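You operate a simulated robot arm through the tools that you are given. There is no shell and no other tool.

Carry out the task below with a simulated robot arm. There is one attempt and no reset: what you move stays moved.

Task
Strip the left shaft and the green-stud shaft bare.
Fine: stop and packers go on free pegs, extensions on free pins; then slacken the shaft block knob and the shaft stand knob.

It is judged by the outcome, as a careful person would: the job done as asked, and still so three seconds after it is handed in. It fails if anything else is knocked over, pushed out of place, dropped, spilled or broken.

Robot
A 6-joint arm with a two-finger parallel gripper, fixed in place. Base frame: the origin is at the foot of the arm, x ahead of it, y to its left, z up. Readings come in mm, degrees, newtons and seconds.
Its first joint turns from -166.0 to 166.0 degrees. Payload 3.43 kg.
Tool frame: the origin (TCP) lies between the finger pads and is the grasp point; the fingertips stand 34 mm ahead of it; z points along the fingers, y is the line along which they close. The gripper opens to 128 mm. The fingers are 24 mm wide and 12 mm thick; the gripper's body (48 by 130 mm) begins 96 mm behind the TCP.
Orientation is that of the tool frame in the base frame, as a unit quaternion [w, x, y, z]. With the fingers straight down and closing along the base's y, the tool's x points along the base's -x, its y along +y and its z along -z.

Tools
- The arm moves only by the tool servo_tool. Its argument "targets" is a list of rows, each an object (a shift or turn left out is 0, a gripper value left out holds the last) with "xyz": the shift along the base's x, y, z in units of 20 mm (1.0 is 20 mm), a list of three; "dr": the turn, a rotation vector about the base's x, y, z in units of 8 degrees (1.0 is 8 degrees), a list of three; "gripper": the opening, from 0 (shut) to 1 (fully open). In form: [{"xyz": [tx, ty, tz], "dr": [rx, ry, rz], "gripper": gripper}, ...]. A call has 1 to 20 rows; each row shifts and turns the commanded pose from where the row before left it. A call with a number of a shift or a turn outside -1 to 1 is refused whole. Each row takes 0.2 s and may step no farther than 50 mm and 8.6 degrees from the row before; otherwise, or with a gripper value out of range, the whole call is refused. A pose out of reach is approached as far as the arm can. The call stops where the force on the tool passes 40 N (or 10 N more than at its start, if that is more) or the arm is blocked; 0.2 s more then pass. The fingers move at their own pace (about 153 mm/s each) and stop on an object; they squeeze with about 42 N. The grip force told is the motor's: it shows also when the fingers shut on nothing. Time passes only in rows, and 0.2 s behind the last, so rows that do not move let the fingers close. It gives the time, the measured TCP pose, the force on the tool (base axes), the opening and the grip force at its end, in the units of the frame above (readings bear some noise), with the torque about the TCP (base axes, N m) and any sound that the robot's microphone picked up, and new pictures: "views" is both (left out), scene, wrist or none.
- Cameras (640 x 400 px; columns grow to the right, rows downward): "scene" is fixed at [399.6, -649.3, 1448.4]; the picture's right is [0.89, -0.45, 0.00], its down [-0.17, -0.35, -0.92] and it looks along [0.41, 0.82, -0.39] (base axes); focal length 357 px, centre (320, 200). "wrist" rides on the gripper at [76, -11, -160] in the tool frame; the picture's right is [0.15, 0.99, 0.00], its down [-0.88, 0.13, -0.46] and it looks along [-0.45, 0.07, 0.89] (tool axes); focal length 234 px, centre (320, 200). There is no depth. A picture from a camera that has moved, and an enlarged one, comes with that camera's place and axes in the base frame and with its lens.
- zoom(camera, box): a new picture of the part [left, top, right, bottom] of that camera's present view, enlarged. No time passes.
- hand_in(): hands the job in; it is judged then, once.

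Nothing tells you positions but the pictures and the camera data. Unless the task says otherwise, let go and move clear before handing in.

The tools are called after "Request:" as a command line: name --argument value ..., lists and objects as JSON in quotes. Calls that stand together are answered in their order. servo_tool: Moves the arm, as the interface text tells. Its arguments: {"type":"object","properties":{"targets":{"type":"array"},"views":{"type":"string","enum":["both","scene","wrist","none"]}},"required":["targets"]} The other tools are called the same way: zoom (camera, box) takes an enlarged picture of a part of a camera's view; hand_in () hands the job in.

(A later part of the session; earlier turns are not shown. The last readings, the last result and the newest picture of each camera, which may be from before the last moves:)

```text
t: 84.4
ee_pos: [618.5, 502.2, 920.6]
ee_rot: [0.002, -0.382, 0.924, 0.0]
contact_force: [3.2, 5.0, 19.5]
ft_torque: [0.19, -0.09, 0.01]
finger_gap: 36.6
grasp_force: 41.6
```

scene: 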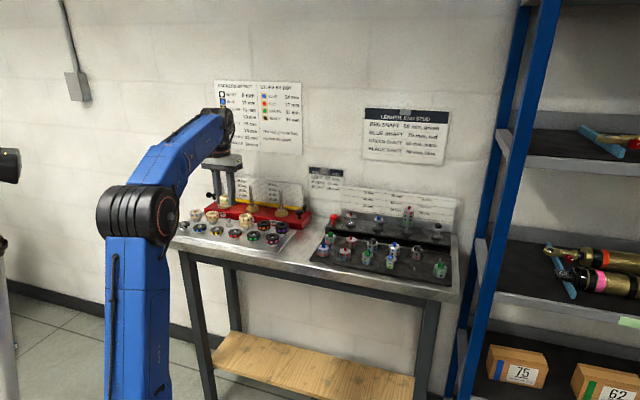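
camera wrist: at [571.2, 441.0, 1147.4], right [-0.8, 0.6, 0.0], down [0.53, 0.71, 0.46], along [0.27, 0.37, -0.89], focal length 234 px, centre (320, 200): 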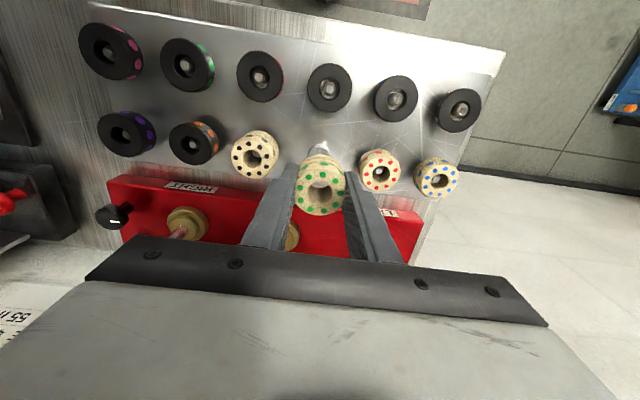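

Request:
servo_tool --targets '[{"xyz": [0, 0, 0.04]}, {"xyz": [0, 0, 0], "gripper": 0.4}, {"xyz": [0, 0, 0]}, {"xyz": [0, 0, 0]}, {"xyz": [0, 0, 0.2]}, {"xyz": [0, 0, 0.5]}, {"xyz": [0, 0, 1]}, {"xyz": [0, 0, 1]}, {"xyz": [0, 0, 1]}]'

Request:
zoom --camera "scene" --box '[180, 180, 290, 250]'

Request:
zoom --camera "wrist" --box '[60, 0, 480, 240]'

```text
t: 86.4
ee_pos: [619.4, 502.5, 991.0]
ee_rot: [0.001, -0.382, 0.924, 0.0]
contact_force: [-0.6, 0.6, -0.5]
ft_torque: [-0.03, -0.01, -0.02]
finger_gap: 51.0
grasp_force: 0.0
camera wrist: at [573.9, 441.8, 1150.4], right [-0.8, 0.6, 0.0], down [0.53, 0.71, 0.46], along [0.27, 0.37, -0.89], focal length 234 px, centre (320, 200)
```

scene: 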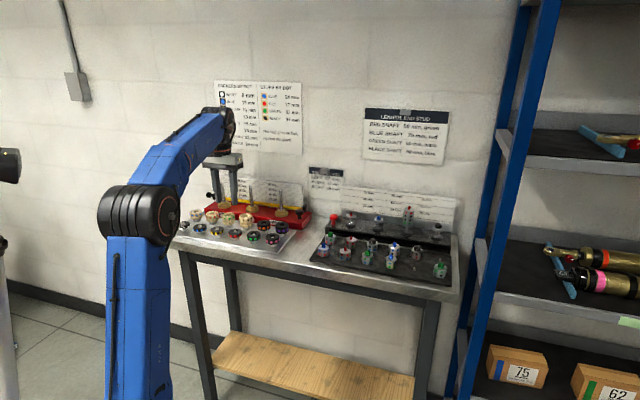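
wrist: 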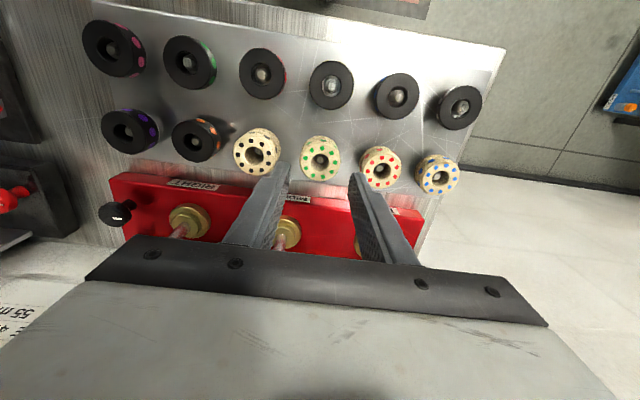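

```text
5.71 times, centred on (235, 215) of scene
camera zoom: at [399.6, -649.3, 1448.4], right [0.89, -0.45, 0.0], down [-0.17, -0.35, -0.92], along [0.41, 0.82, -0.39], focal length 2040 px, centre (806, 114)
```

zoom: 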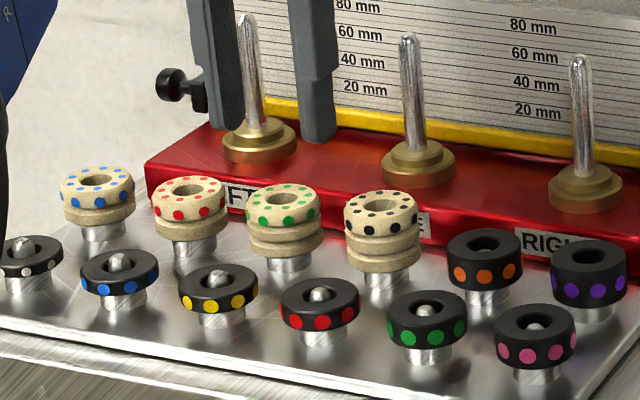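

```text
1.52 times, centred on (270, 120) of wrist
camera zoom: at [573.9, 441.8, 1150.4], right [-0.8, 0.6, 0.0], down [0.53, 0.71, 0.46], along [0.27, 0.37, -0.89], focal length 357 px, centre (396, 322)
```

zoom: 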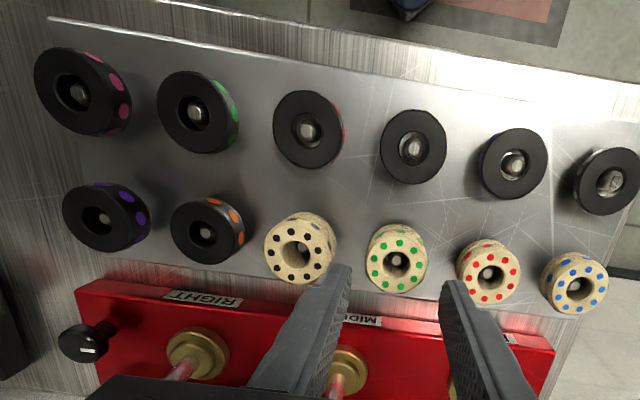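

The left shaft is bare, and all three parts are on their pegs. Now I'll move over toward the stand to survey the green-stud shaft, free pins and knobs with the wrist camera.

Request:
servo_tool --targets '[{"xyz": [0.78, -0.95, 0.05]}, {"xyz": [0.78, -0.95, 0.05]}, {"xyz": [0.78, -0.95, 0.05]}, {"xyz": [0.78, -0.95, 0.05]}, {"xyz": [0.78, -0.95, 0.05]}, {"xyz": [0.78, -0.95, 0.05]}, {"xyz": [0.78, -0.95, 0]}, {"xyz": [0.78, -0.95, 0]}, {"xyz": [0.78, -0.95, 0]}, {"xyz": [0.78, -0.95, 0]}, {"xyz": [0.78, -0.95, 0]}, {"xyz": [0.78, -0.95, 0]}, {"xyz": [0.78, -0.95, 0]}, {"xyz": [0.78, -0.95, 0]}, {"xyz": [0.78, -0.95, 0]}, {"xyz": [0.78, -0.95, 0]}, {"xyz": [0.78, -0.95, 0]}, {"xyz": [0.78, -0.95, 0]}]'

Request:
zoom --camera "wrist" --box '[40, 0, 640, 260]'

```text
t: 90.2
ee_pos: [899.9, 161.7, 1000.2]
ee_rot: [0.001, -0.383, 0.924, 0.0]
contact_force: [-0.1, 0.4, -0.7]
ft_torque: [0.01, 0.02, -0.02]
finger_gap: 51.4
grasp_force: 0.2
camera wrist: at [853.4, 99.7, 1158.0], right [-0.8, 0.6, 0.0], down [0.53, 0.71, 0.46], along [0.27, 0.37, -0.89], focal length 234 px, centre (320, 200)
```

scene: 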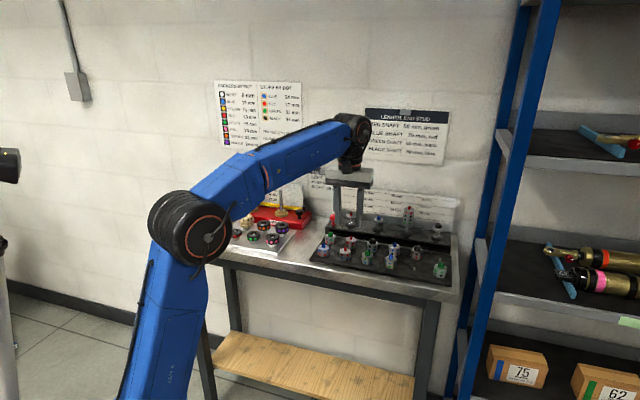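
wrist: 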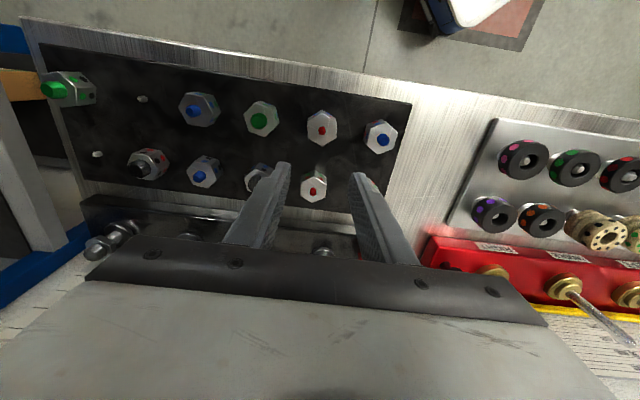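

```text
1.07 times, centred on (340, 130) of wrist (not enlarged: the box is as wide or as high as the picture)
camera zoom: at [853.4, 99.7, 1158.0], right [-0.8, 0.6, 0.0], down [0.53, 0.71, 0.46], along [0.27, 0.37, -0.89], focal length 250 px, centre (299, 275)
```

zoom: 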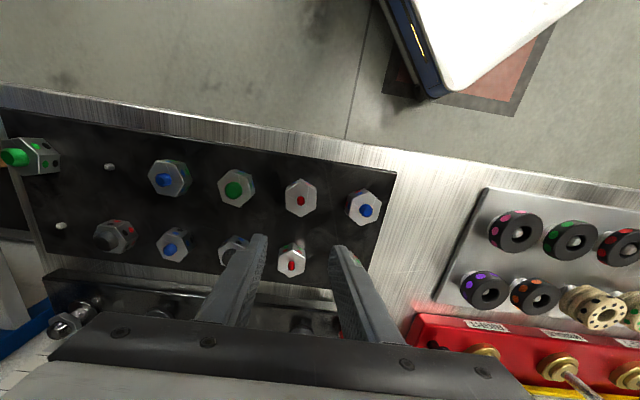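

Request:
zoom --camera "wrist" --box '[60, 60, 220, 200]'

Request:
zoom --camera "wrist" --box '[60, 180, 260, 280]'

Request:
zoom --camera "scene" --box '[380, 195, 460, 285]'

```text
2.86 times, centred on (140, 130) of wrist
camera zoom: at [853.4, 99.7, 1158.0], right [-0.8, 0.6, 0.0], down [0.53, 0.71, 0.46], along [0.27, 0.37, -0.89], focal length 669 px, centre (834, 400)
```

zoom: 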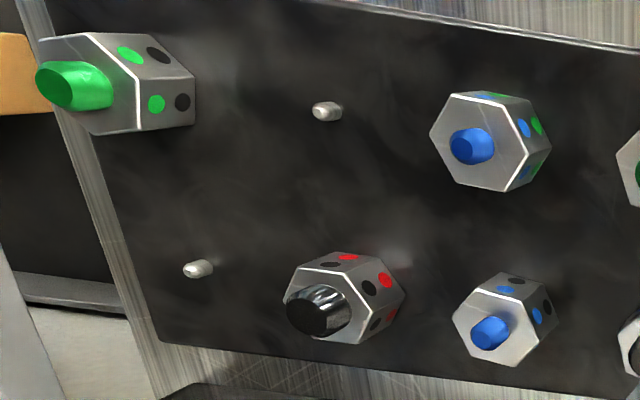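

```text
3.20 times, centred on (160, 230) of wrist
camera zoom: at [853.4, 99.7, 1158.0], right [-0.8, 0.6, 0.0], down [0.53, 0.71, 0.46], along [0.27, 0.37, -0.89], focal length 749 px, centre (832, 104)
```

zoom: 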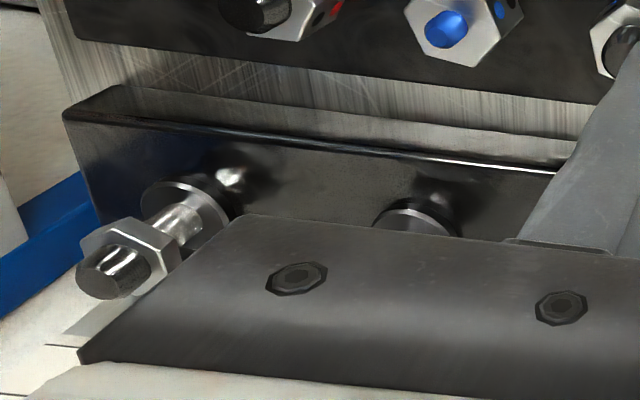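

```text
4.44 times, centred on (420, 240) of scene
camera zoom: at [399.6, -649.3, 1448.4], right [0.89, -0.45, 0.0], down [-0.17, -0.35, -0.92], along [0.41, 0.82, -0.39], focal length 1586 px, centre (-124, 22)
```

zoom: 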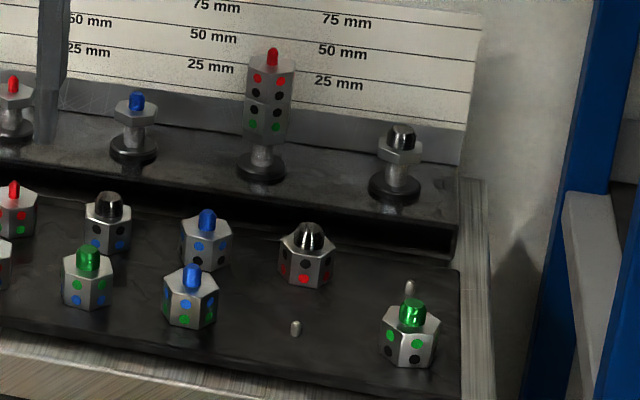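

Both free pins are located at about (1026, −3) and (1127, 1), and the loaded green-stud shaft at about (1120, 155). These are beyond vertical reach, so I'll tilt the tool 45° toward the wall and look again.

Request:
servo_tool --targets '[{"dr": [0.7071, -0.7071, 0]}, {"dr": [0.7071, -0.7071, 0]}, {"dr": [0.7071, -0.7071, 0]}, {"dr": [0.7071, -0.7071, 0]}, {"dr": [0.7071, -0.7071, 0]}, {"dr": [0.442, -0.442, 0]}, {"xyz": [0, 0, 0]}]'

```text
t: 91.8
ee_pos: [900.1, 161.8, 999.1]
ee_rot: [0.355, -0.353, 0.853, 0.147]
contact_force: [0.0, -0.3, 0.3]
ft_torque: [0.02, -0.03, -0.01]
finger_gap: 51.3
grasp_force: 0.0
camera wrist: at [790.2, 35.6, 1057.0], right [-0.77, 0.63, -0.1], down [0.12, 0.3, 0.95], along [0.62, 0.72, -0.31], focal length 234 px, centre (320, 200)
```

scene: 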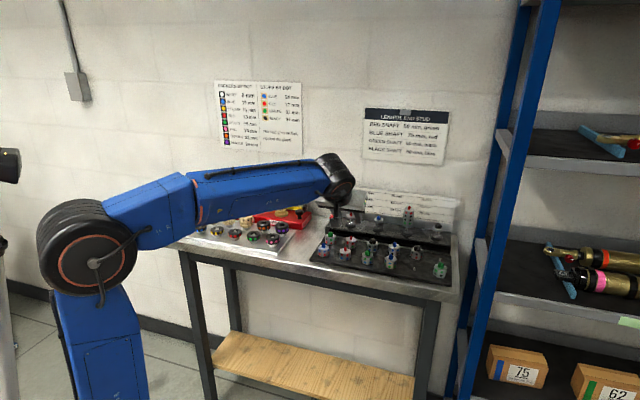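
wrist: 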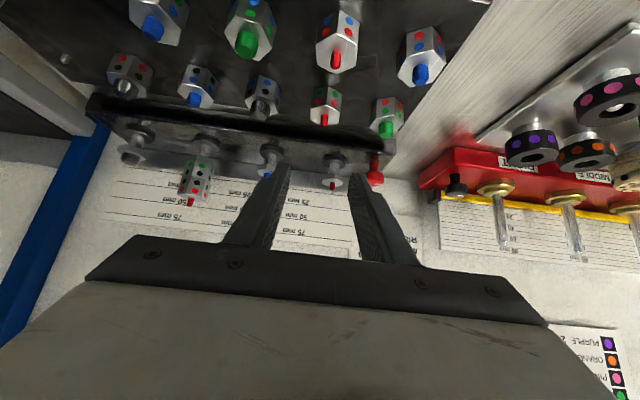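

Request:
zoom --camera "wrist" --box '[90, 90, 300, 220]'

Request:
zoom --camera "wrist" --box '[165, 130, 225, 215]'

```text
3.05 times, centred on (195, 155) of wrist
camera zoom: at [790.2, 35.6, 1057.0], right [-0.77, 0.63, -0.1], down [0.12, 0.3, 0.95], along [0.62, 0.72, -0.31], focal length 714 px, centre (701, 337)
```

zoom: 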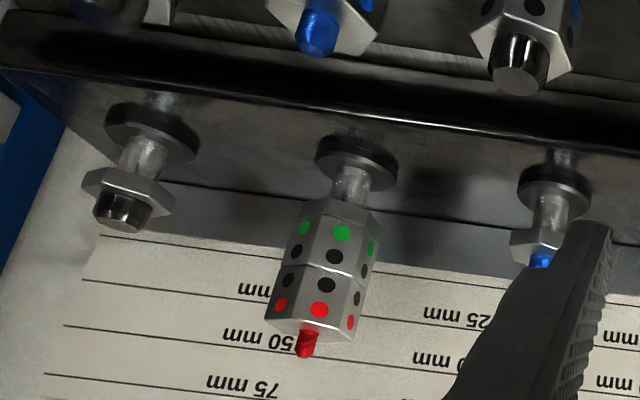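

```text
4.71 times, centred on (195, 172) of wrist
camera zoom: at [790.2, 35.6, 1057.0], right [-0.77, 0.63, -0.1], down [0.12, 0.3, 0.95], along [0.62, 0.72, -0.31], focal length 1102 px, centre (908, 329)
```

zoom: 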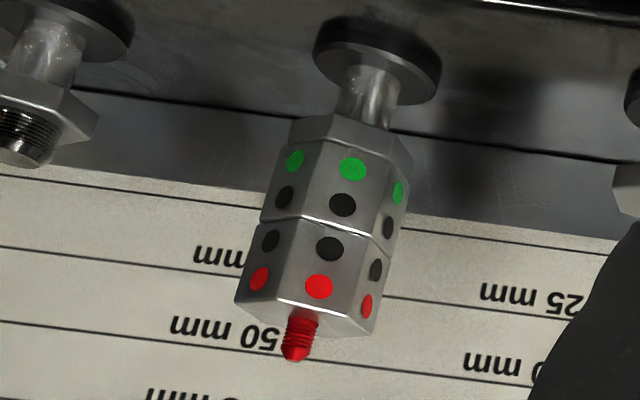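

The two extensions are clearly visible: I place the shaft axis at about (1119.5, 154.3), with the upper extension spanning z ≈ 950–975 and the lower ≈ 925–950. Their flats are ~4.5° off the bench line, so I'll yaw to match and go to a pre-grasp point.

Request:
servo_tool --targets '[{"xyz": [0.9, -0.315, 0.3], "dr": [0, 0, -0.5625]}, {"xyz": [0.9, -0.315, 0.3]}, {"xyz": [0.9, -0.315, 0.3]}, {"xyz": [0.9, -0.315, 0.3]}, {"xyz": [0.9, -0.315, 0.3]}, {"xyz": [0.9, -0.315, 0.3]}, {"xyz": [0.9, -0.315, 0.2]}, {"xyz": [0.9, -0.315, 0.1]}, {"xyz": [0.9, -0.315, 0]}, {"xyz": [0, 0, 0]}]'

Request:
zoom --camera "wrist" --box '[240, 100, 400, 220]'

Request:
zoom --camera "scene" --box '[370, 170, 450, 250]'

```text
t: 94.0
ee_pos: [1061.9, 104.2, 1040.1]
ee_rot: [0.36, -0.319, 0.867, 0.133]
contact_force: [0.3, -0.5, 0.2]
ft_torque: [-0.02, -0.02, 0.0]
finger_gap: 51.1
grasp_force: 0.0
camera wrist: at [941.9, -12.4, 1098.3], right [-0.72, 0.69, -0.1], down [0.14, 0.29, 0.95], along [0.68, 0.67, -0.31], focal length 234 px, centre (320, 200)
```

scene: 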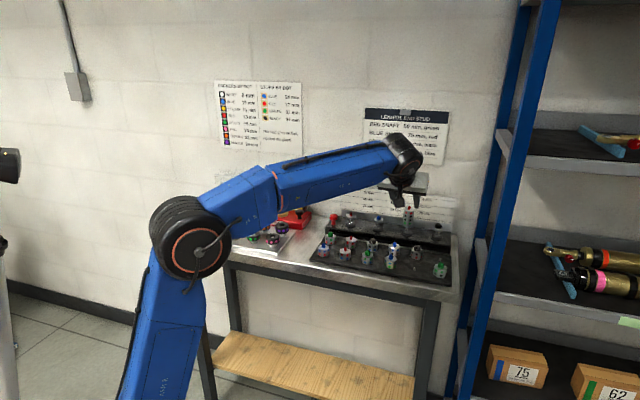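
wrist: 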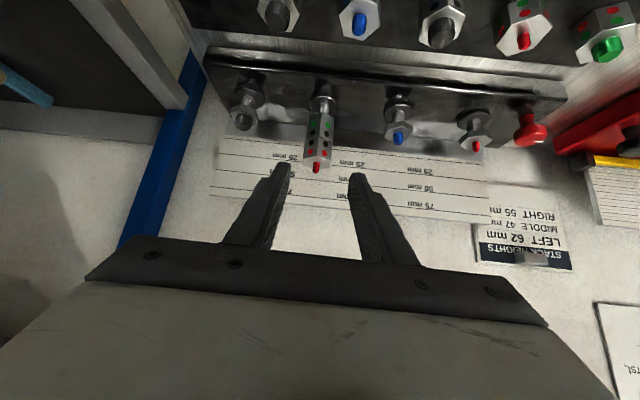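

```text
3.33 times, centred on (320, 160) of wrist
camera zoom: at [941.9, -12.4, 1098.3], right [-0.72, 0.69, -0.1], down [0.14, 0.29, 0.95], along [0.68, 0.67, -0.31], focal length 781 px, centre (320, 333)
```

zoom: 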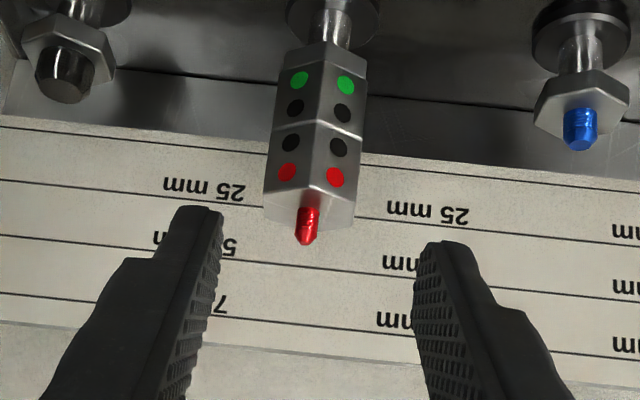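

```text
5.00 times, centred on (410, 210) of scene
camera zoom: at [399.6, -649.3, 1448.4], right [0.89, -0.45, 0.0], down [-0.17, -0.35, -0.92], along [0.41, 0.82, -0.39], focal length 1785 px, centre (-130, 150)
```

zoom: 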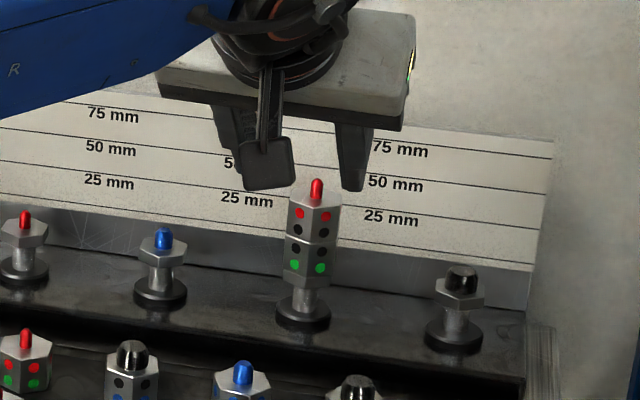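

The tool is nearly lined up with the extensions. I'll advance along the tool axis to the grasp point on the upper one and check before closing.

Request:
servo_tool --targets '[{"xyz": [0.564, 0.4425, -0.64]}, {"xyz": [0.564, 0.4425, -0.64]}, {"xyz": [0.564, 0.4425, -0.64]}, {"xyz": [0.564, 0.4425, -0.64]}, {"xyz": [0, 0, 0]}]'

Request:
zoom --camera "wrist" --box '[240, 110, 400, 230]'

Request:
zoom --camera "scene" --box '[385, 190, 435, 240]'

```text
t: 95.2
ee_pos: [1105.8, 139.7, 991.1]
ee_rot: [0.36, -0.319, 0.866, 0.133]
contact_force: [-0.6, -0.1, 0.0]
ft_torque: [-0.02, 0.0, 0.0]
finger_gap: 51.1
grasp_force: 0.0
camera wrist: at [986.6, 22.2, 1048.2], right [-0.72, 0.69, -0.1], down [0.14, 0.29, 0.95], along [0.68, 0.67, -0.31], focal length 234 px, centre (320, 200)
```

scene: 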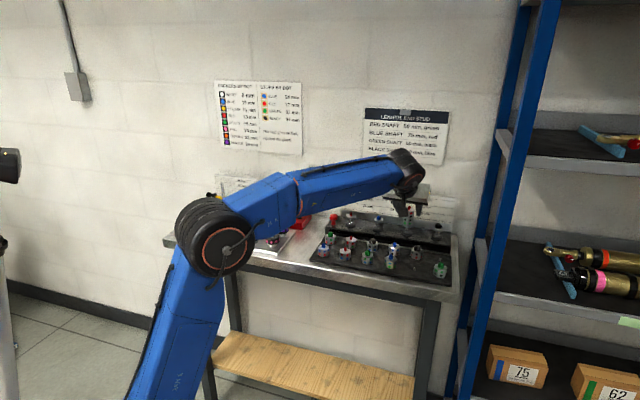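
wrist: 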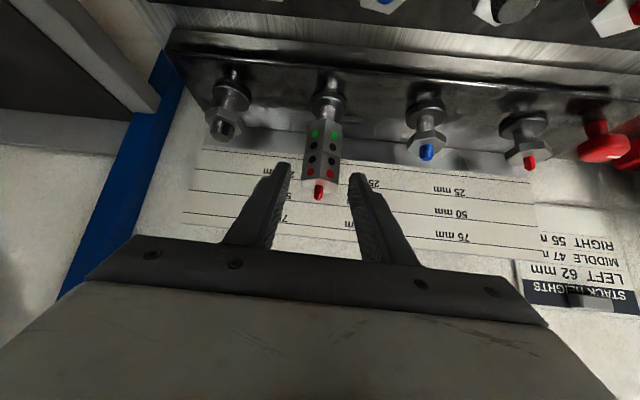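

```text
3.33 times, centred on (320, 170) of wrist
camera zoom: at [986.6, 22.2, 1048.2], right [-0.72, 0.69, -0.1], down [0.14, 0.29, 0.95], along [0.68, 0.67, -0.31], focal length 781 px, centre (320, 300)
```

zoom: 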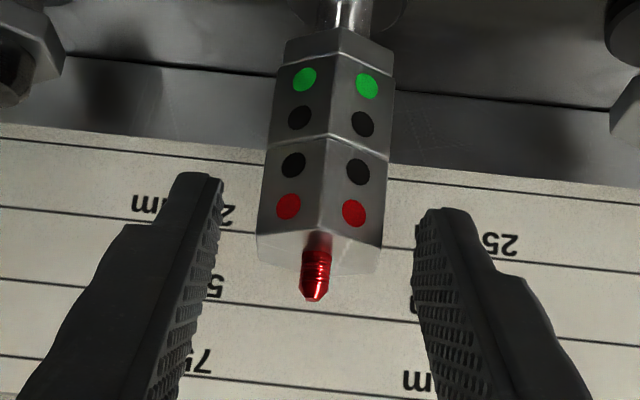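

```text
8.00 times, centred on (410, 215) of scene
camera zoom: at [399.6, -649.3, 1448.4], right [0.89, -0.45, 0.0], down [-0.17, -0.35, -0.92], along [0.41, 0.82, -0.39], focal length 2856 px, centre (-400, 80)
```

zoom: 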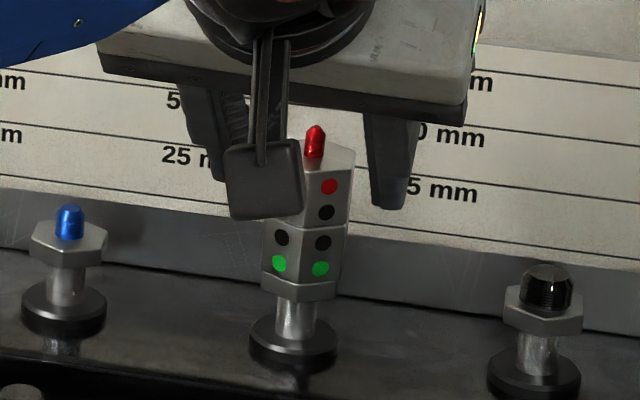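

Request:
servo_tool --targets '[{"xyz": [-0.05, 0.07, -0.08], "gripper": 0.36}, {"xyz": [0, 0, 0], "gripper": 0.32}, {"xyz": [0, 0, 0], "gripper": 0}, {"xyz": [0, 0, 0]}, {"xyz": [0, 0, 0]}, {"xyz": [0, 0, 0]}]' --views "none"

Request:
zoom --camera "wrist" --box '[240, 110, 400, 230]'

Request:
zoom --camera "scene" --box '[385, 190, 435, 240]'

```text
t: 96.6
ee_pos: [1105.2, 140.1, 989.2]
ee_rot: [0.36, -0.319, 0.867, 0.132]
contact_force: [0.1, 1.3, 2.0]
ft_torque: [0.05, -0.06, 0.03]
finger_gap: 31.4
grasp_force: 41.7
```

```text
3.33 times, centred on (320, 170) of wrist
camera zoom: at [985.6, 23.7, 1047.1], right [-0.72, 0.69, -0.1], down [0.14, 0.29, 0.95], along [0.68, 0.67, -0.31], focal length 781 px, centre (320, 300)
```

zoom: 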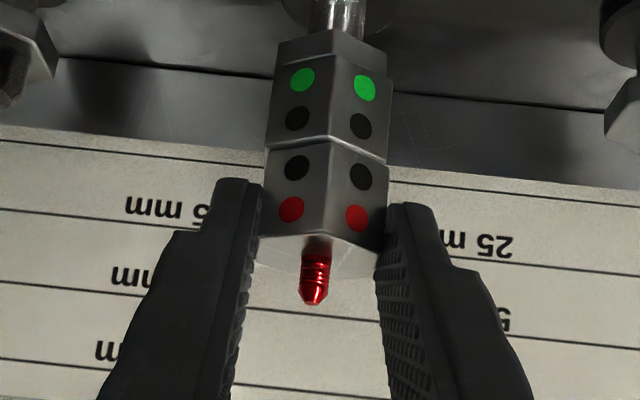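

```text
8.00 times, centred on (410, 215) of scene
camera zoom: at [399.6, -649.3, 1448.4], right [0.89, -0.45, 0.0], down [-0.17, -0.35, -0.92], along [0.41, 0.82, -0.39], focal length 2856 px, centre (-400, 80)
```

zoom: 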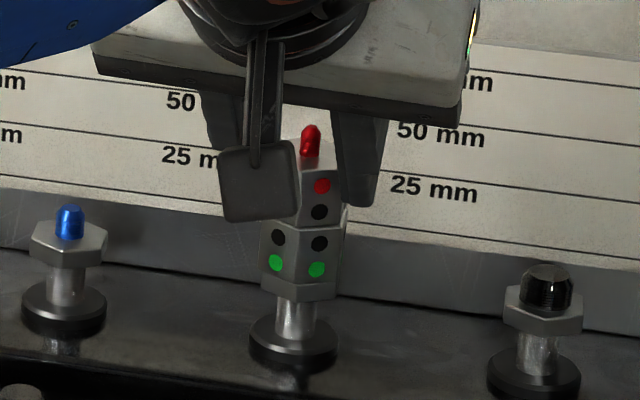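

Gripped (gap 31.4 mm). I'll pull straight up gently and watch the force, in case it's screwed on.

Request:
servo_tool --targets '[{"xyz": [0, 0, 0.05]}, {"xyz": [0, 0, 0.05]}, {"xyz": [0, 0, 0]}]' --views "none"

Request:
zoom --camera "wrist" --box '[240, 110, 400, 230]'

```text
t: 97.4
ee_pos: [1105.0, 140.3, 991.3]
ee_rot: [0.36, -0.319, 0.867, 0.132]
contact_force: [-0.4, -0.1, -0.8]
ft_torque: [-0.06, -0.02, 0.02]
finger_gap: 31.4
grasp_force: 41.8
```

```text
3.33 times, centred on (320, 170) of wrist
camera zoom: at [986.0, 23.8, 1048.6], right [-0.72, 0.69, -0.1], down [0.14, 0.29, 0.95], along [0.68, 0.67, -0.31], focal length 781 px, centre (320, 300)
```

zoom: 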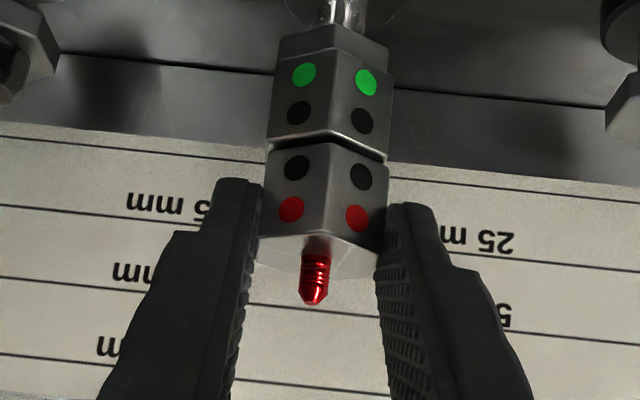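

It pulls off freely: a gap has opened at the joint with no resistance. I'll continue lifting until it clears the black stud.

Request:
servo_tool --targets '[{"xyz": [0, 0, 0.15]}, {"xyz": [0, 0, 0.15]}, {"xyz": [0, 0, 0.15]}, {"xyz": [0, 0, 0.15]}, {"xyz": [0, 0, 0.15]}, {"xyz": [0, 0, 0.15]}, {"xyz": [0, 0, 0.15]}, {"xyz": [0, 0, 0]}]' --views "scene"

Request:
zoom --camera "wrist" --box '[240, 80, 400, 200]'

Request:
zoom --camera "scene" --box '[385, 185, 435, 235]'

```text
t: 99.2
ee_pos: [1105.8, 140.7, 1011.5]
ee_rot: [0.36, -0.32, 0.867, 0.133]
contact_force: [0.2, 1.1, -1.1]
ft_torque: [-0.02, 0.03, 0.0]
finger_gap: 31.6
grasp_force: 42.5
```

scene: 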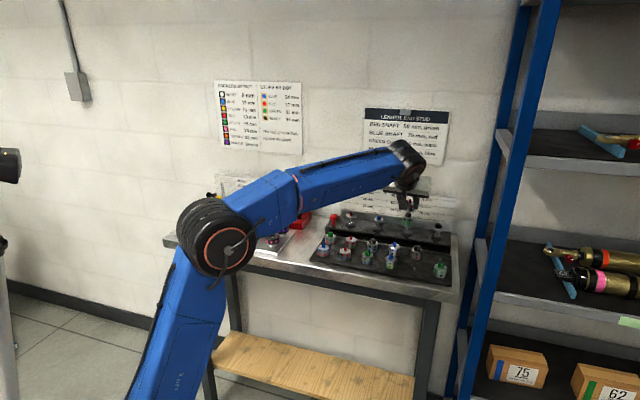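

```text
3.33 times, centred on (320, 140) of wrist
camera zoom: at [987.2, 23.7, 1069.5], right [-0.72, 0.69, -0.1], down [0.14, 0.29, 0.95], along [0.68, 0.67, -0.31], focal length 781 px, centre (320, 400)
```

zoom: 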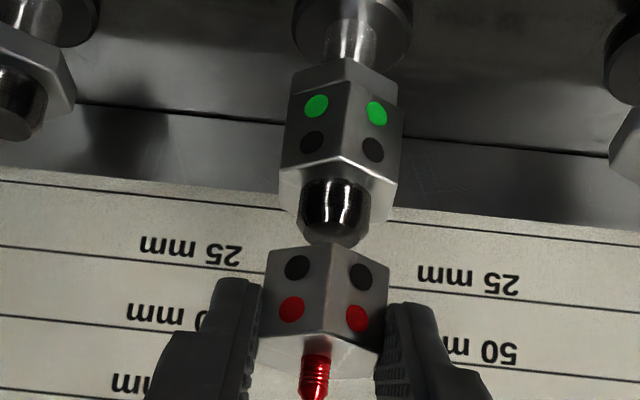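

```text
8.00 times, centred on (410, 210) of scene
camera zoom: at [399.6, -649.3, 1448.4], right [0.89, -0.45, 0.0], down [-0.17, -0.35, -0.92], along [0.41, 0.82, -0.39], focal length 2856 px, centre (-400, 120)
```

zoom: 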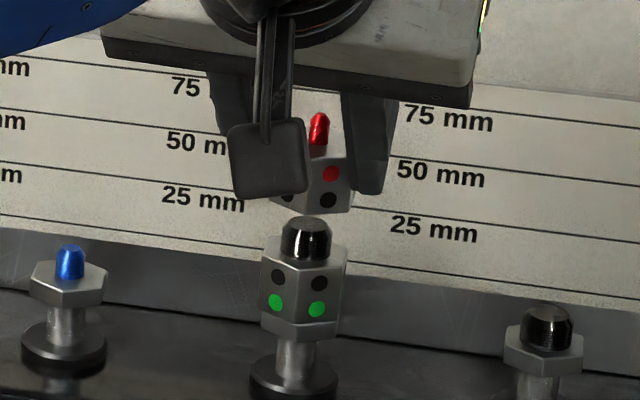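

The upper extension is clear of the black stud. I'll back it out, carry it over the free front pin (~(1027, −5)) and hover for a look.

Request:
servo_tool --targets '[{"xyz": [0, 0, 0.2]}, {"xyz": [-0.3, -0.26, 0.1]}, {"xyz": [-0.7, -0.6, 0]}, {"xyz": [-0.9, -0.8, 0]}, {"xyz": [-0.6, -0.95, 0]}, {"xyz": [-0.55, -0.95, 0]}, {"xyz": [-0.5, -0.95, 0]}, {"xyz": [-0.5, -0.95, 0]}, {"xyz": [-0.4, -0.95, 0]}, {"xyz": [-0.3, -0.95, 0]}, {"xyz": [0, -0.62, -0.3]}, {"xyz": [0, 0, -0.6]}, {"xyz": [0, 0, -0.6]}, {"xyz": [0, 0, -0.6]}, {"xyz": [0, 0, -0.6]}, {"xyz": [0, 0, 0]}]'

Request:
zoom --camera "wrist" --box '[220, 60, 420, 210]'

Request:
zoom --camera "scene" --box '[370, 210, 450, 290]'

```text
t: 102.6
ee_pos: [1010.8, -18.3, 963.4]
ee_rot: [0.36, -0.319, 0.867, 0.132]
contact_force: [-0.2, 0.0, -0.8]
ft_torque: [-0.02, -0.01, 0.0]
finger_gap: 31.4
grasp_force: 42.6
camera wrist: at [891.9, -135.4, 1021.9], right [-0.72, 0.69, -0.1], down [0.14, 0.29, 0.95], along [0.68, 0.67, -0.31], focal length 234 px, centre (320, 200)
```

scene: 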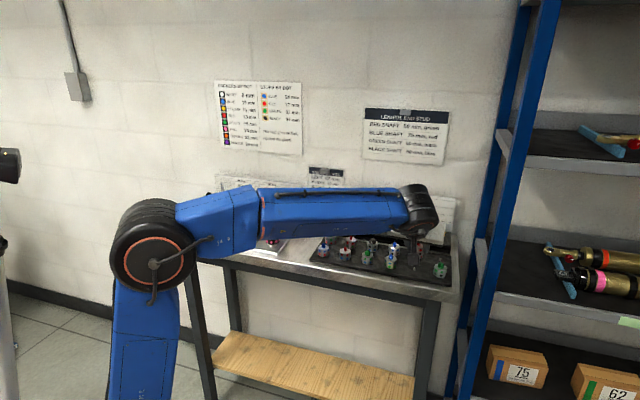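
wrist: 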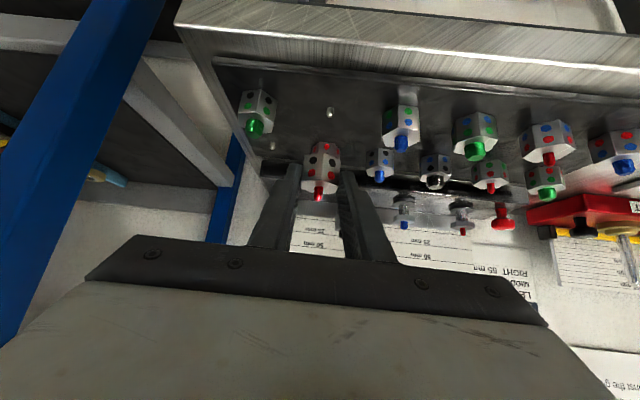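

```text
2.67 times, centred on (320, 135) of wrist
camera zoom: at [891.9, -135.4, 1021.9], right [-0.72, 0.69, -0.1], down [0.14, 0.29, 0.95], along [0.68, 0.67, -0.31], focal length 624 px, centre (320, 373)
```

zoom: 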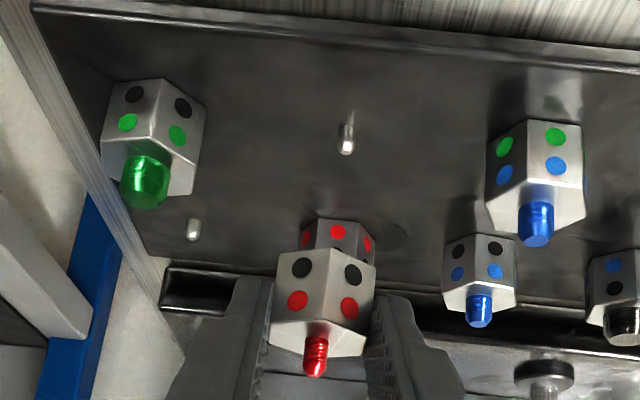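

```text
5.00 times, centred on (410, 250) of scene
camera zoom: at [399.6, -649.3, 1448.4], right [0.89, -0.45, 0.0], down [-0.17, -0.35, -0.92], along [0.41, 0.82, -0.39], focal length 1785 px, centre (-130, -50)
```

zoom: 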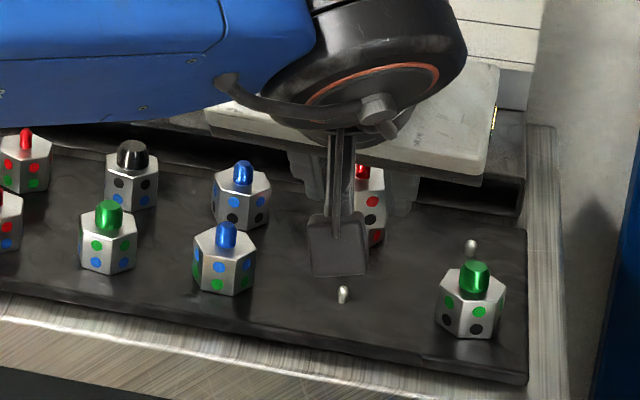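

The pin ends up at about (1028, −1.5). I'll correct by ~3 mm and lower to just above the pin tip.

Request:
servo_tool --targets '[{"xyz": [-0.03, 0.14, 0]}, {"xyz": [0, 0, -0.5]}, {"xyz": [0, 0, -0.5]}, {"xyz": [0, 0, -0.5]}, {"xyz": [0, 0, -0.4]}, {"xyz": [0, 0, 0]}]'

Request:
zoom --camera "wrist" --box '[240, 80, 400, 200]'

Request:
zoom --camera "scene" --box '[370, 220, 440, 280]'

```text
t: 104.0
ee_pos: [1010.0, -14.6, 925.0]
ee_rot: [0.36, -0.319, 0.867, 0.132]
contact_force: [0.2, 0.5, -0.1]
ft_torque: [-0.04, 0.04, -0.01]
finger_gap: 31.5
grasp_force: 42.1
camera wrist: at [891.8, -132.1, 983.7], right [-0.72, 0.69, -0.1], down [0.14, 0.29, 0.95], along [0.68, 0.67, -0.31], focal length 234 px, centre (320, 200)
```

scene: 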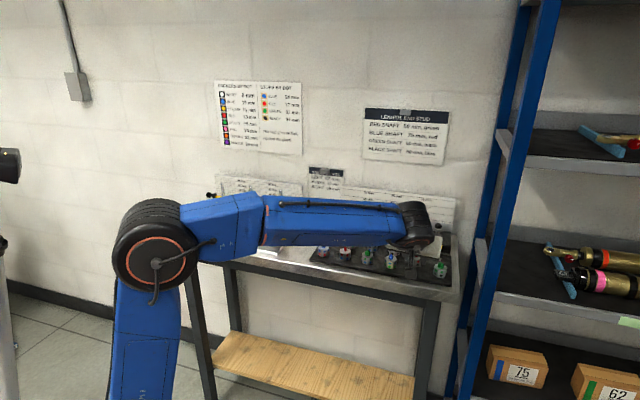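
wrist: 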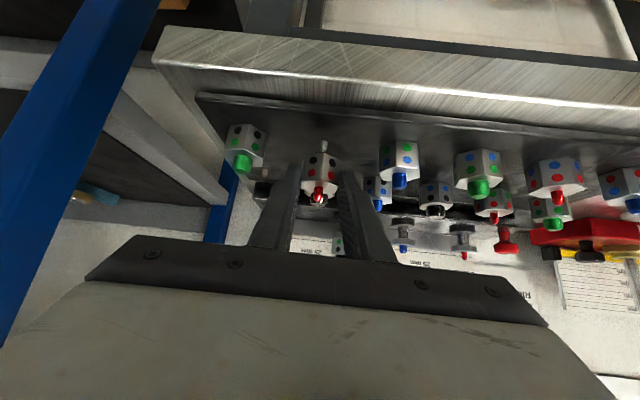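

```text
3.33 times, centred on (320, 140) of wrist
camera zoom: at [891.8, -132.1, 983.7], right [-0.72, 0.69, -0.1], down [0.14, 0.29, 0.95], along [0.68, 0.67, -0.31], focal length 781 px, centre (320, 400)
```

zoom: 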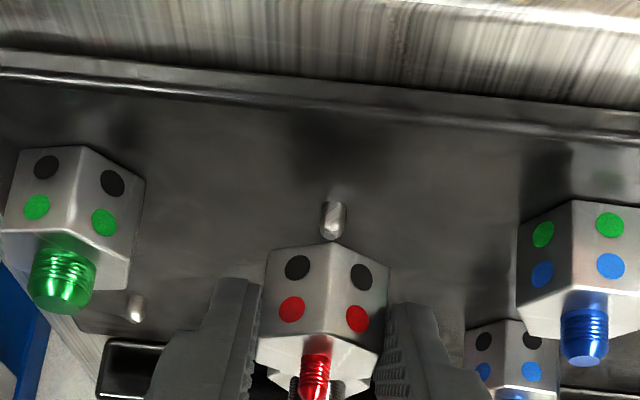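

```text
6.67 times, centred on (405, 250) of scene
camera zoom: at [399.6, -649.3, 1448.4], right [0.89, -0.45, 0.0], down [-0.17, -0.35, -0.92], along [0.41, 0.82, -0.39], focal length 2380 px, centre (-247, -133)
```

zoom: 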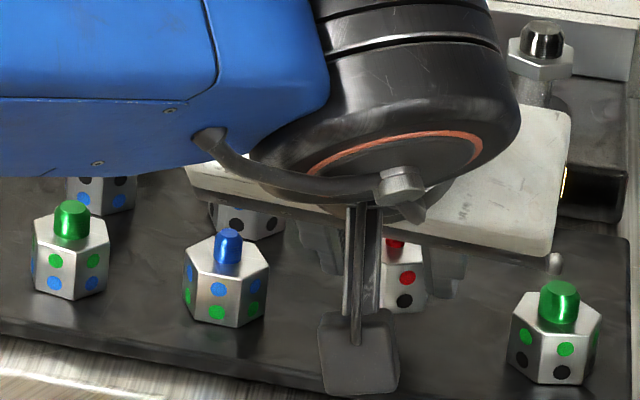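

Request:
servo_tool --targets '[{"xyz": [-0.17, -0.06, 0]}, {"xyz": [0, 0, -0.15]}, {"xyz": [0, 0, -0.15]}, {"xyz": [0, 0, 0]}]' --views "none"

Request:
zoom --camera "wrist" --box '[240, 80, 400, 200]'

```text
t: 105.0
ee_pos: [1006.2, -17.5, 919.5]
ee_rot: [0.36, -0.319, 0.867, 0.133]
contact_force: [0.0, 0.2, 0.3]
ft_torque: [-0.05, -0.03, 0.0]
finger_gap: 31.3
grasp_force: 42.2
```

```text
3.33 times, centred on (320, 140) of wrist
camera zoom: at [887.9, -133.9, 977.7], right [-0.72, 0.69, -0.1], down [0.14, 0.29, 0.95], along [0.68, 0.67, -0.31], focal length 781 px, centre (320, 400)
```

zoom: 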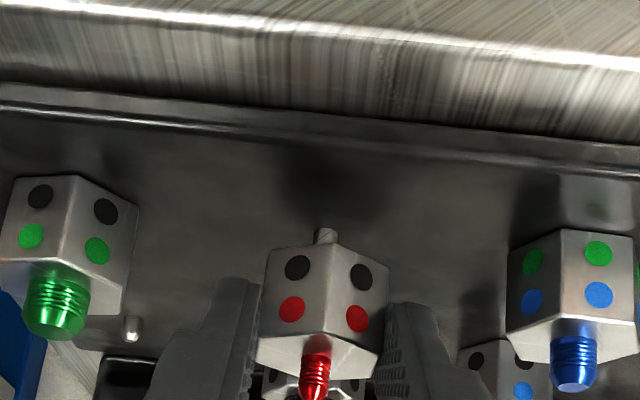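

Request:
zoom --camera "wrist" --box '[235, 120, 345, 190]'

Request:
zoom --camera "wrist" --box '[300, 120, 410, 190]'

Request:
zoom --camera "scene" --box '[385, 235, 450, 285]'

```text
5.71 times, centred on (290, 155) of wrist
camera zoom: at [887.9, -133.9, 977.7], right [-0.72, 0.69, -0.1], down [0.14, 0.29, 0.95], along [0.68, 0.67, -0.31], focal length 1338 px, centre (491, 457)
```

zoom: 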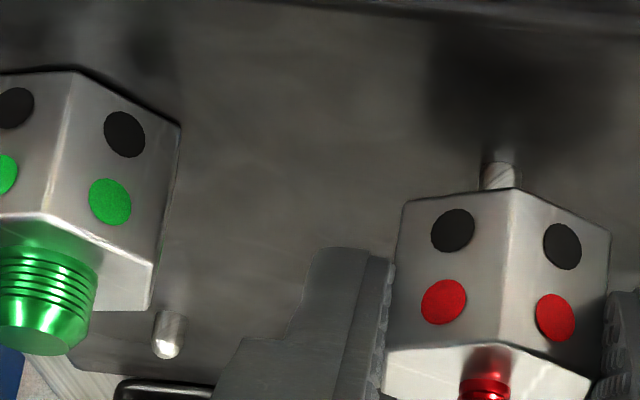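

```text
5.71 times, centred on (355, 155) of wrist
camera zoom: at [887.9, -133.9, 977.7], right [-0.72, 0.69, -0.1], down [0.14, 0.29, 0.95], along [0.68, 0.67, -0.31], focal length 1338 px, centre (120, 457)
```

zoom: 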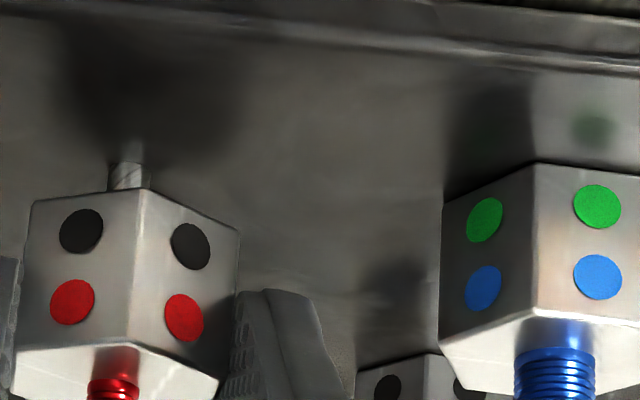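

```text
8.00 times, centred on (418, 260) of scene
camera zoom: at [399.6, -649.3, 1448.4], right [0.89, -0.45, 0.0], down [-0.17, -0.35, -0.92], along [0.41, 0.82, -0.39], focal length 2856 px, centre (-460, -280)
```

zoom: 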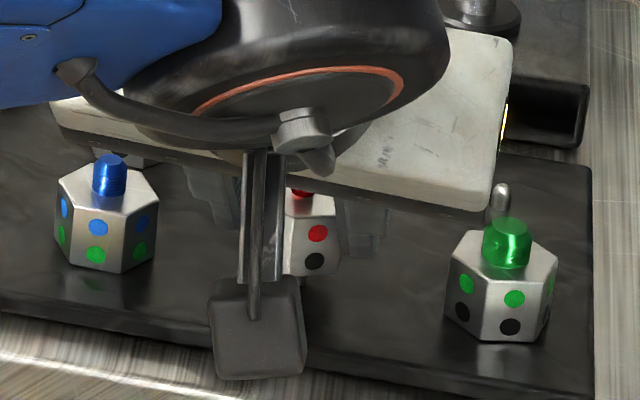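

Request:
servo_tool --targets '[{"xyz": [0.1, 0, 0]}, {"xyz": [0, 0, -0.15]}, {"xyz": [0, 0, -0.1]}, {"xyz": [0, 0, 0]}]' --views "none"

Request:
zoom --camera "wrist" --box '[260, 120, 370, 190]'

```text
t: 106.0
ee_pos: [1009.9, -16.5, 914.8]
ee_rot: [0.36, -0.318, 0.867, 0.131]
contact_force: [0.8, 0.4, 0.3]
ft_torque: [-0.02, 0.02, 0.03]
finger_gap: 31.5
grasp_force: 42.3
```

```text
5.71 times, centred on (315, 155) of wrist
camera zoom: at [890.1, -133.9, 972.5], right [-0.72, 0.69, -0.1], down [0.14, 0.29, 0.95], along [0.68, 0.67, -0.31], focal length 1338 px, centre (349, 457)
```

zoom: 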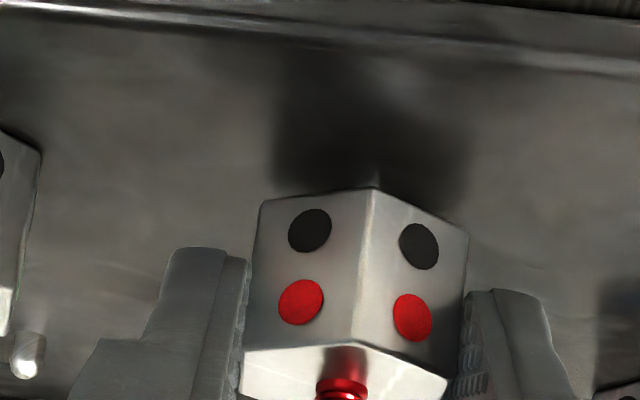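

Request:
servo_tool --targets '[{"xyz": [0, 0, -0.1]}, {"xyz": [0, 0, 0]}]' --views "none"

Request:
servo_tool --targets '[{"xyz": [0, 0, -0.1]}, {"xyz": [0, 0, 0]}]' --views "none"

Request:
servo_tool --targets '[{"xyz": [0, 0, -0.1]}, {"xyz": [0, 0, 0]}]' --views "none"

Request:
zoom --camera "wrist" --box '[240, 100, 400, 200]'

```text
t: 106.6
ee_pos: [1008.3, -15.8, 912.4]
ee_rot: [0.36, -0.319, 0.867, 0.133]
contact_force: [-0.3, -0.3, -0.3]
ft_torque: [-0.03, 0.03, -0.01]
finger_gap: 31.2
grasp_force: 41.4
```

```text
t: 107.2
ee_pos: [1009.9, -16.9, 910.0]
ee_rot: [0.36, -0.319, 0.867, 0.133]
contact_force: [0.7, 0.4, -0.4]
ft_torque: [-0.02, 0.01, 0.0]
finger_gap: 31.2
grasp_force: 42.6
```

```text
t: 107.8
ee_pos: [1008.3, -16.3, 909.3]
ee_rot: [0.359, -0.32, 0.867, 0.133]
contact_force: [0.4, -0.9, 1.1]
ft_torque: [-0.03, -0.01, 0.01]
finger_gap: 31.2
grasp_force: 42.5
```

```text
4.00 times, centred on (320, 150) of wrist
camera zoom: at [889.7, -133.7, 966.1], right [-0.72, 0.69, -0.1], down [0.14, 0.29, 0.95], along [0.68, 0.67, -0.31], focal length 937 px, centre (320, 400)
```

zoom: 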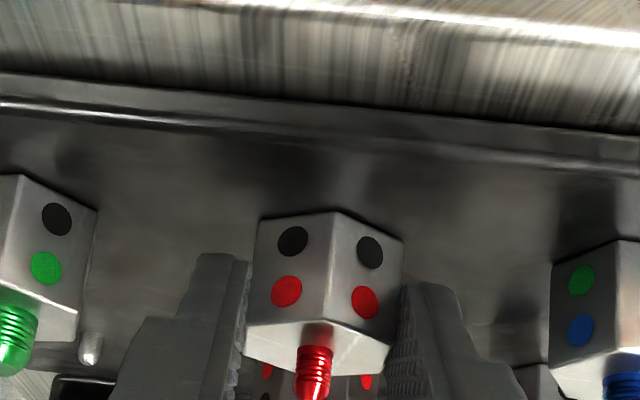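

Request:
servo_tool --targets '[{"xyz": [0, 0, -0.06]}, {"xyz": [0, 0, 0]}]' --views "none"

Request:
servo_tool --targets '[{"xyz": [0, 0, -0.06]}, {"xyz": [0, 0, 0]}]' --views "none"

Request:
servo_tool --targets '[{"xyz": [0, 0, -0.06]}, {"xyz": [0, 0, 0]}]' --views "none"

Request:
servo_tool --targets '[{"xyz": [0, 0, -0.05]}, {"xyz": [0, 0, 0]}]' --views "none"

Request:
zoom --camera "wrist" --box '[240, 100, 400, 200]'

```text
t: 108.4
ee_pos: [1008.5, -16.5, 907.5]
ee_rot: [0.361, -0.321, 0.866, 0.134]
contact_force: [3.0, 1.7, 12.2]
ft_torque: [0.13, -0.38, 0.08]
finger_gap: 31.3
grasp_force: 42.1
```

```text
t: 109.0
ee_pos: [1008.8, -17.1, 908.6]
ee_rot: [0.363, -0.318, 0.866, 0.132]
contact_force: [5.2, 5.0, 29.5]
ft_torque: [0.39, -0.5, 0.04]
finger_gap: 31.3
grasp_force: 42.6
```

```text
t: 109.6
ee_pos: [1009.0, -17.2, 906.9]
ee_rot: [0.361, -0.32, 0.866, 0.133]
contact_force: [0.9, 5.0, 30.7]
ft_torque: [0.55, -0.5, 0.1]
finger_gap: 31.2
grasp_force: 42.3
```

```text
t: 110.2
ee_pos: [1008.9, -18.3, 903.9]
ee_rot: [0.361, -0.32, 0.866, 0.132]
contact_force: [4.3, 3.3, 30.9]
ft_torque: [0.44, -0.52, 0.05]
finger_gap: 31.2
grasp_force: 41.9
```

```text
4.00 times, centred on (320, 150) of wrist
camera zoom: at [888.8, -134.3, 962.3], right [-0.72, 0.69, -0.1], down [0.14, 0.29, 0.95], along [0.68, 0.67, -0.31], focal length 937 px, centre (320, 400)
```

zoom: 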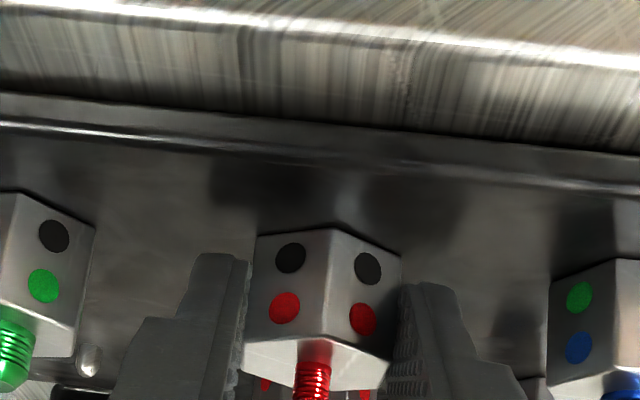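

The extension touched down on the tray, level with its neighbours (I pressed a bit more than needed, and it only slid slightly in the fingers). I'll ease off, open, and retreat along the tool axis.

Request:
servo_tool --targets '[{"xyz": [0, 0, 0.06]}, {"xyz": [0, 0, 0], "gripper": 0.36}, {"xyz": [0, 0, 0]}, {"xyz": [0, 0, 0]}]' --views "none"

Request:
zoom --camera "wrist" --box '[240, 100, 400, 200]'

```text
t: 111.2
ee_pos: [1008.7, -17.5, 904.8]
ee_rot: [0.36, -0.319, 0.867, 0.133]
contact_force: [-0.5, -0.1, -0.1]
ft_torque: [0.01, 0.01, 0.0]
finger_gap: 46.1
grasp_force: 0.1
```

```text
4.00 times, centred on (320, 150) of wrist
camera zoom: at [889.9, -134.5, 962.2], right [-0.72, 0.69, -0.1], down [0.14, 0.29, 0.95], along [0.68, 0.67, -0.31], focal length 937 px, centre (320, 400)
```

zoom: 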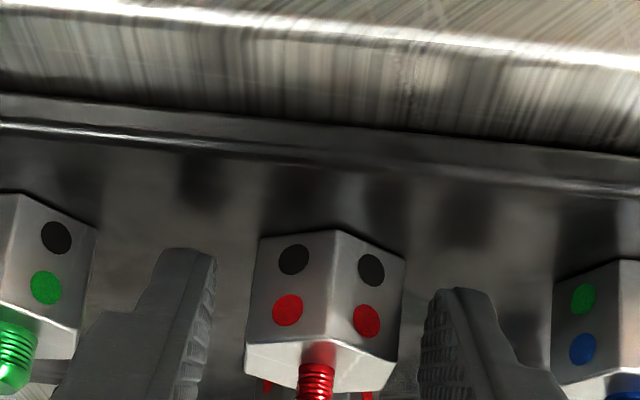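

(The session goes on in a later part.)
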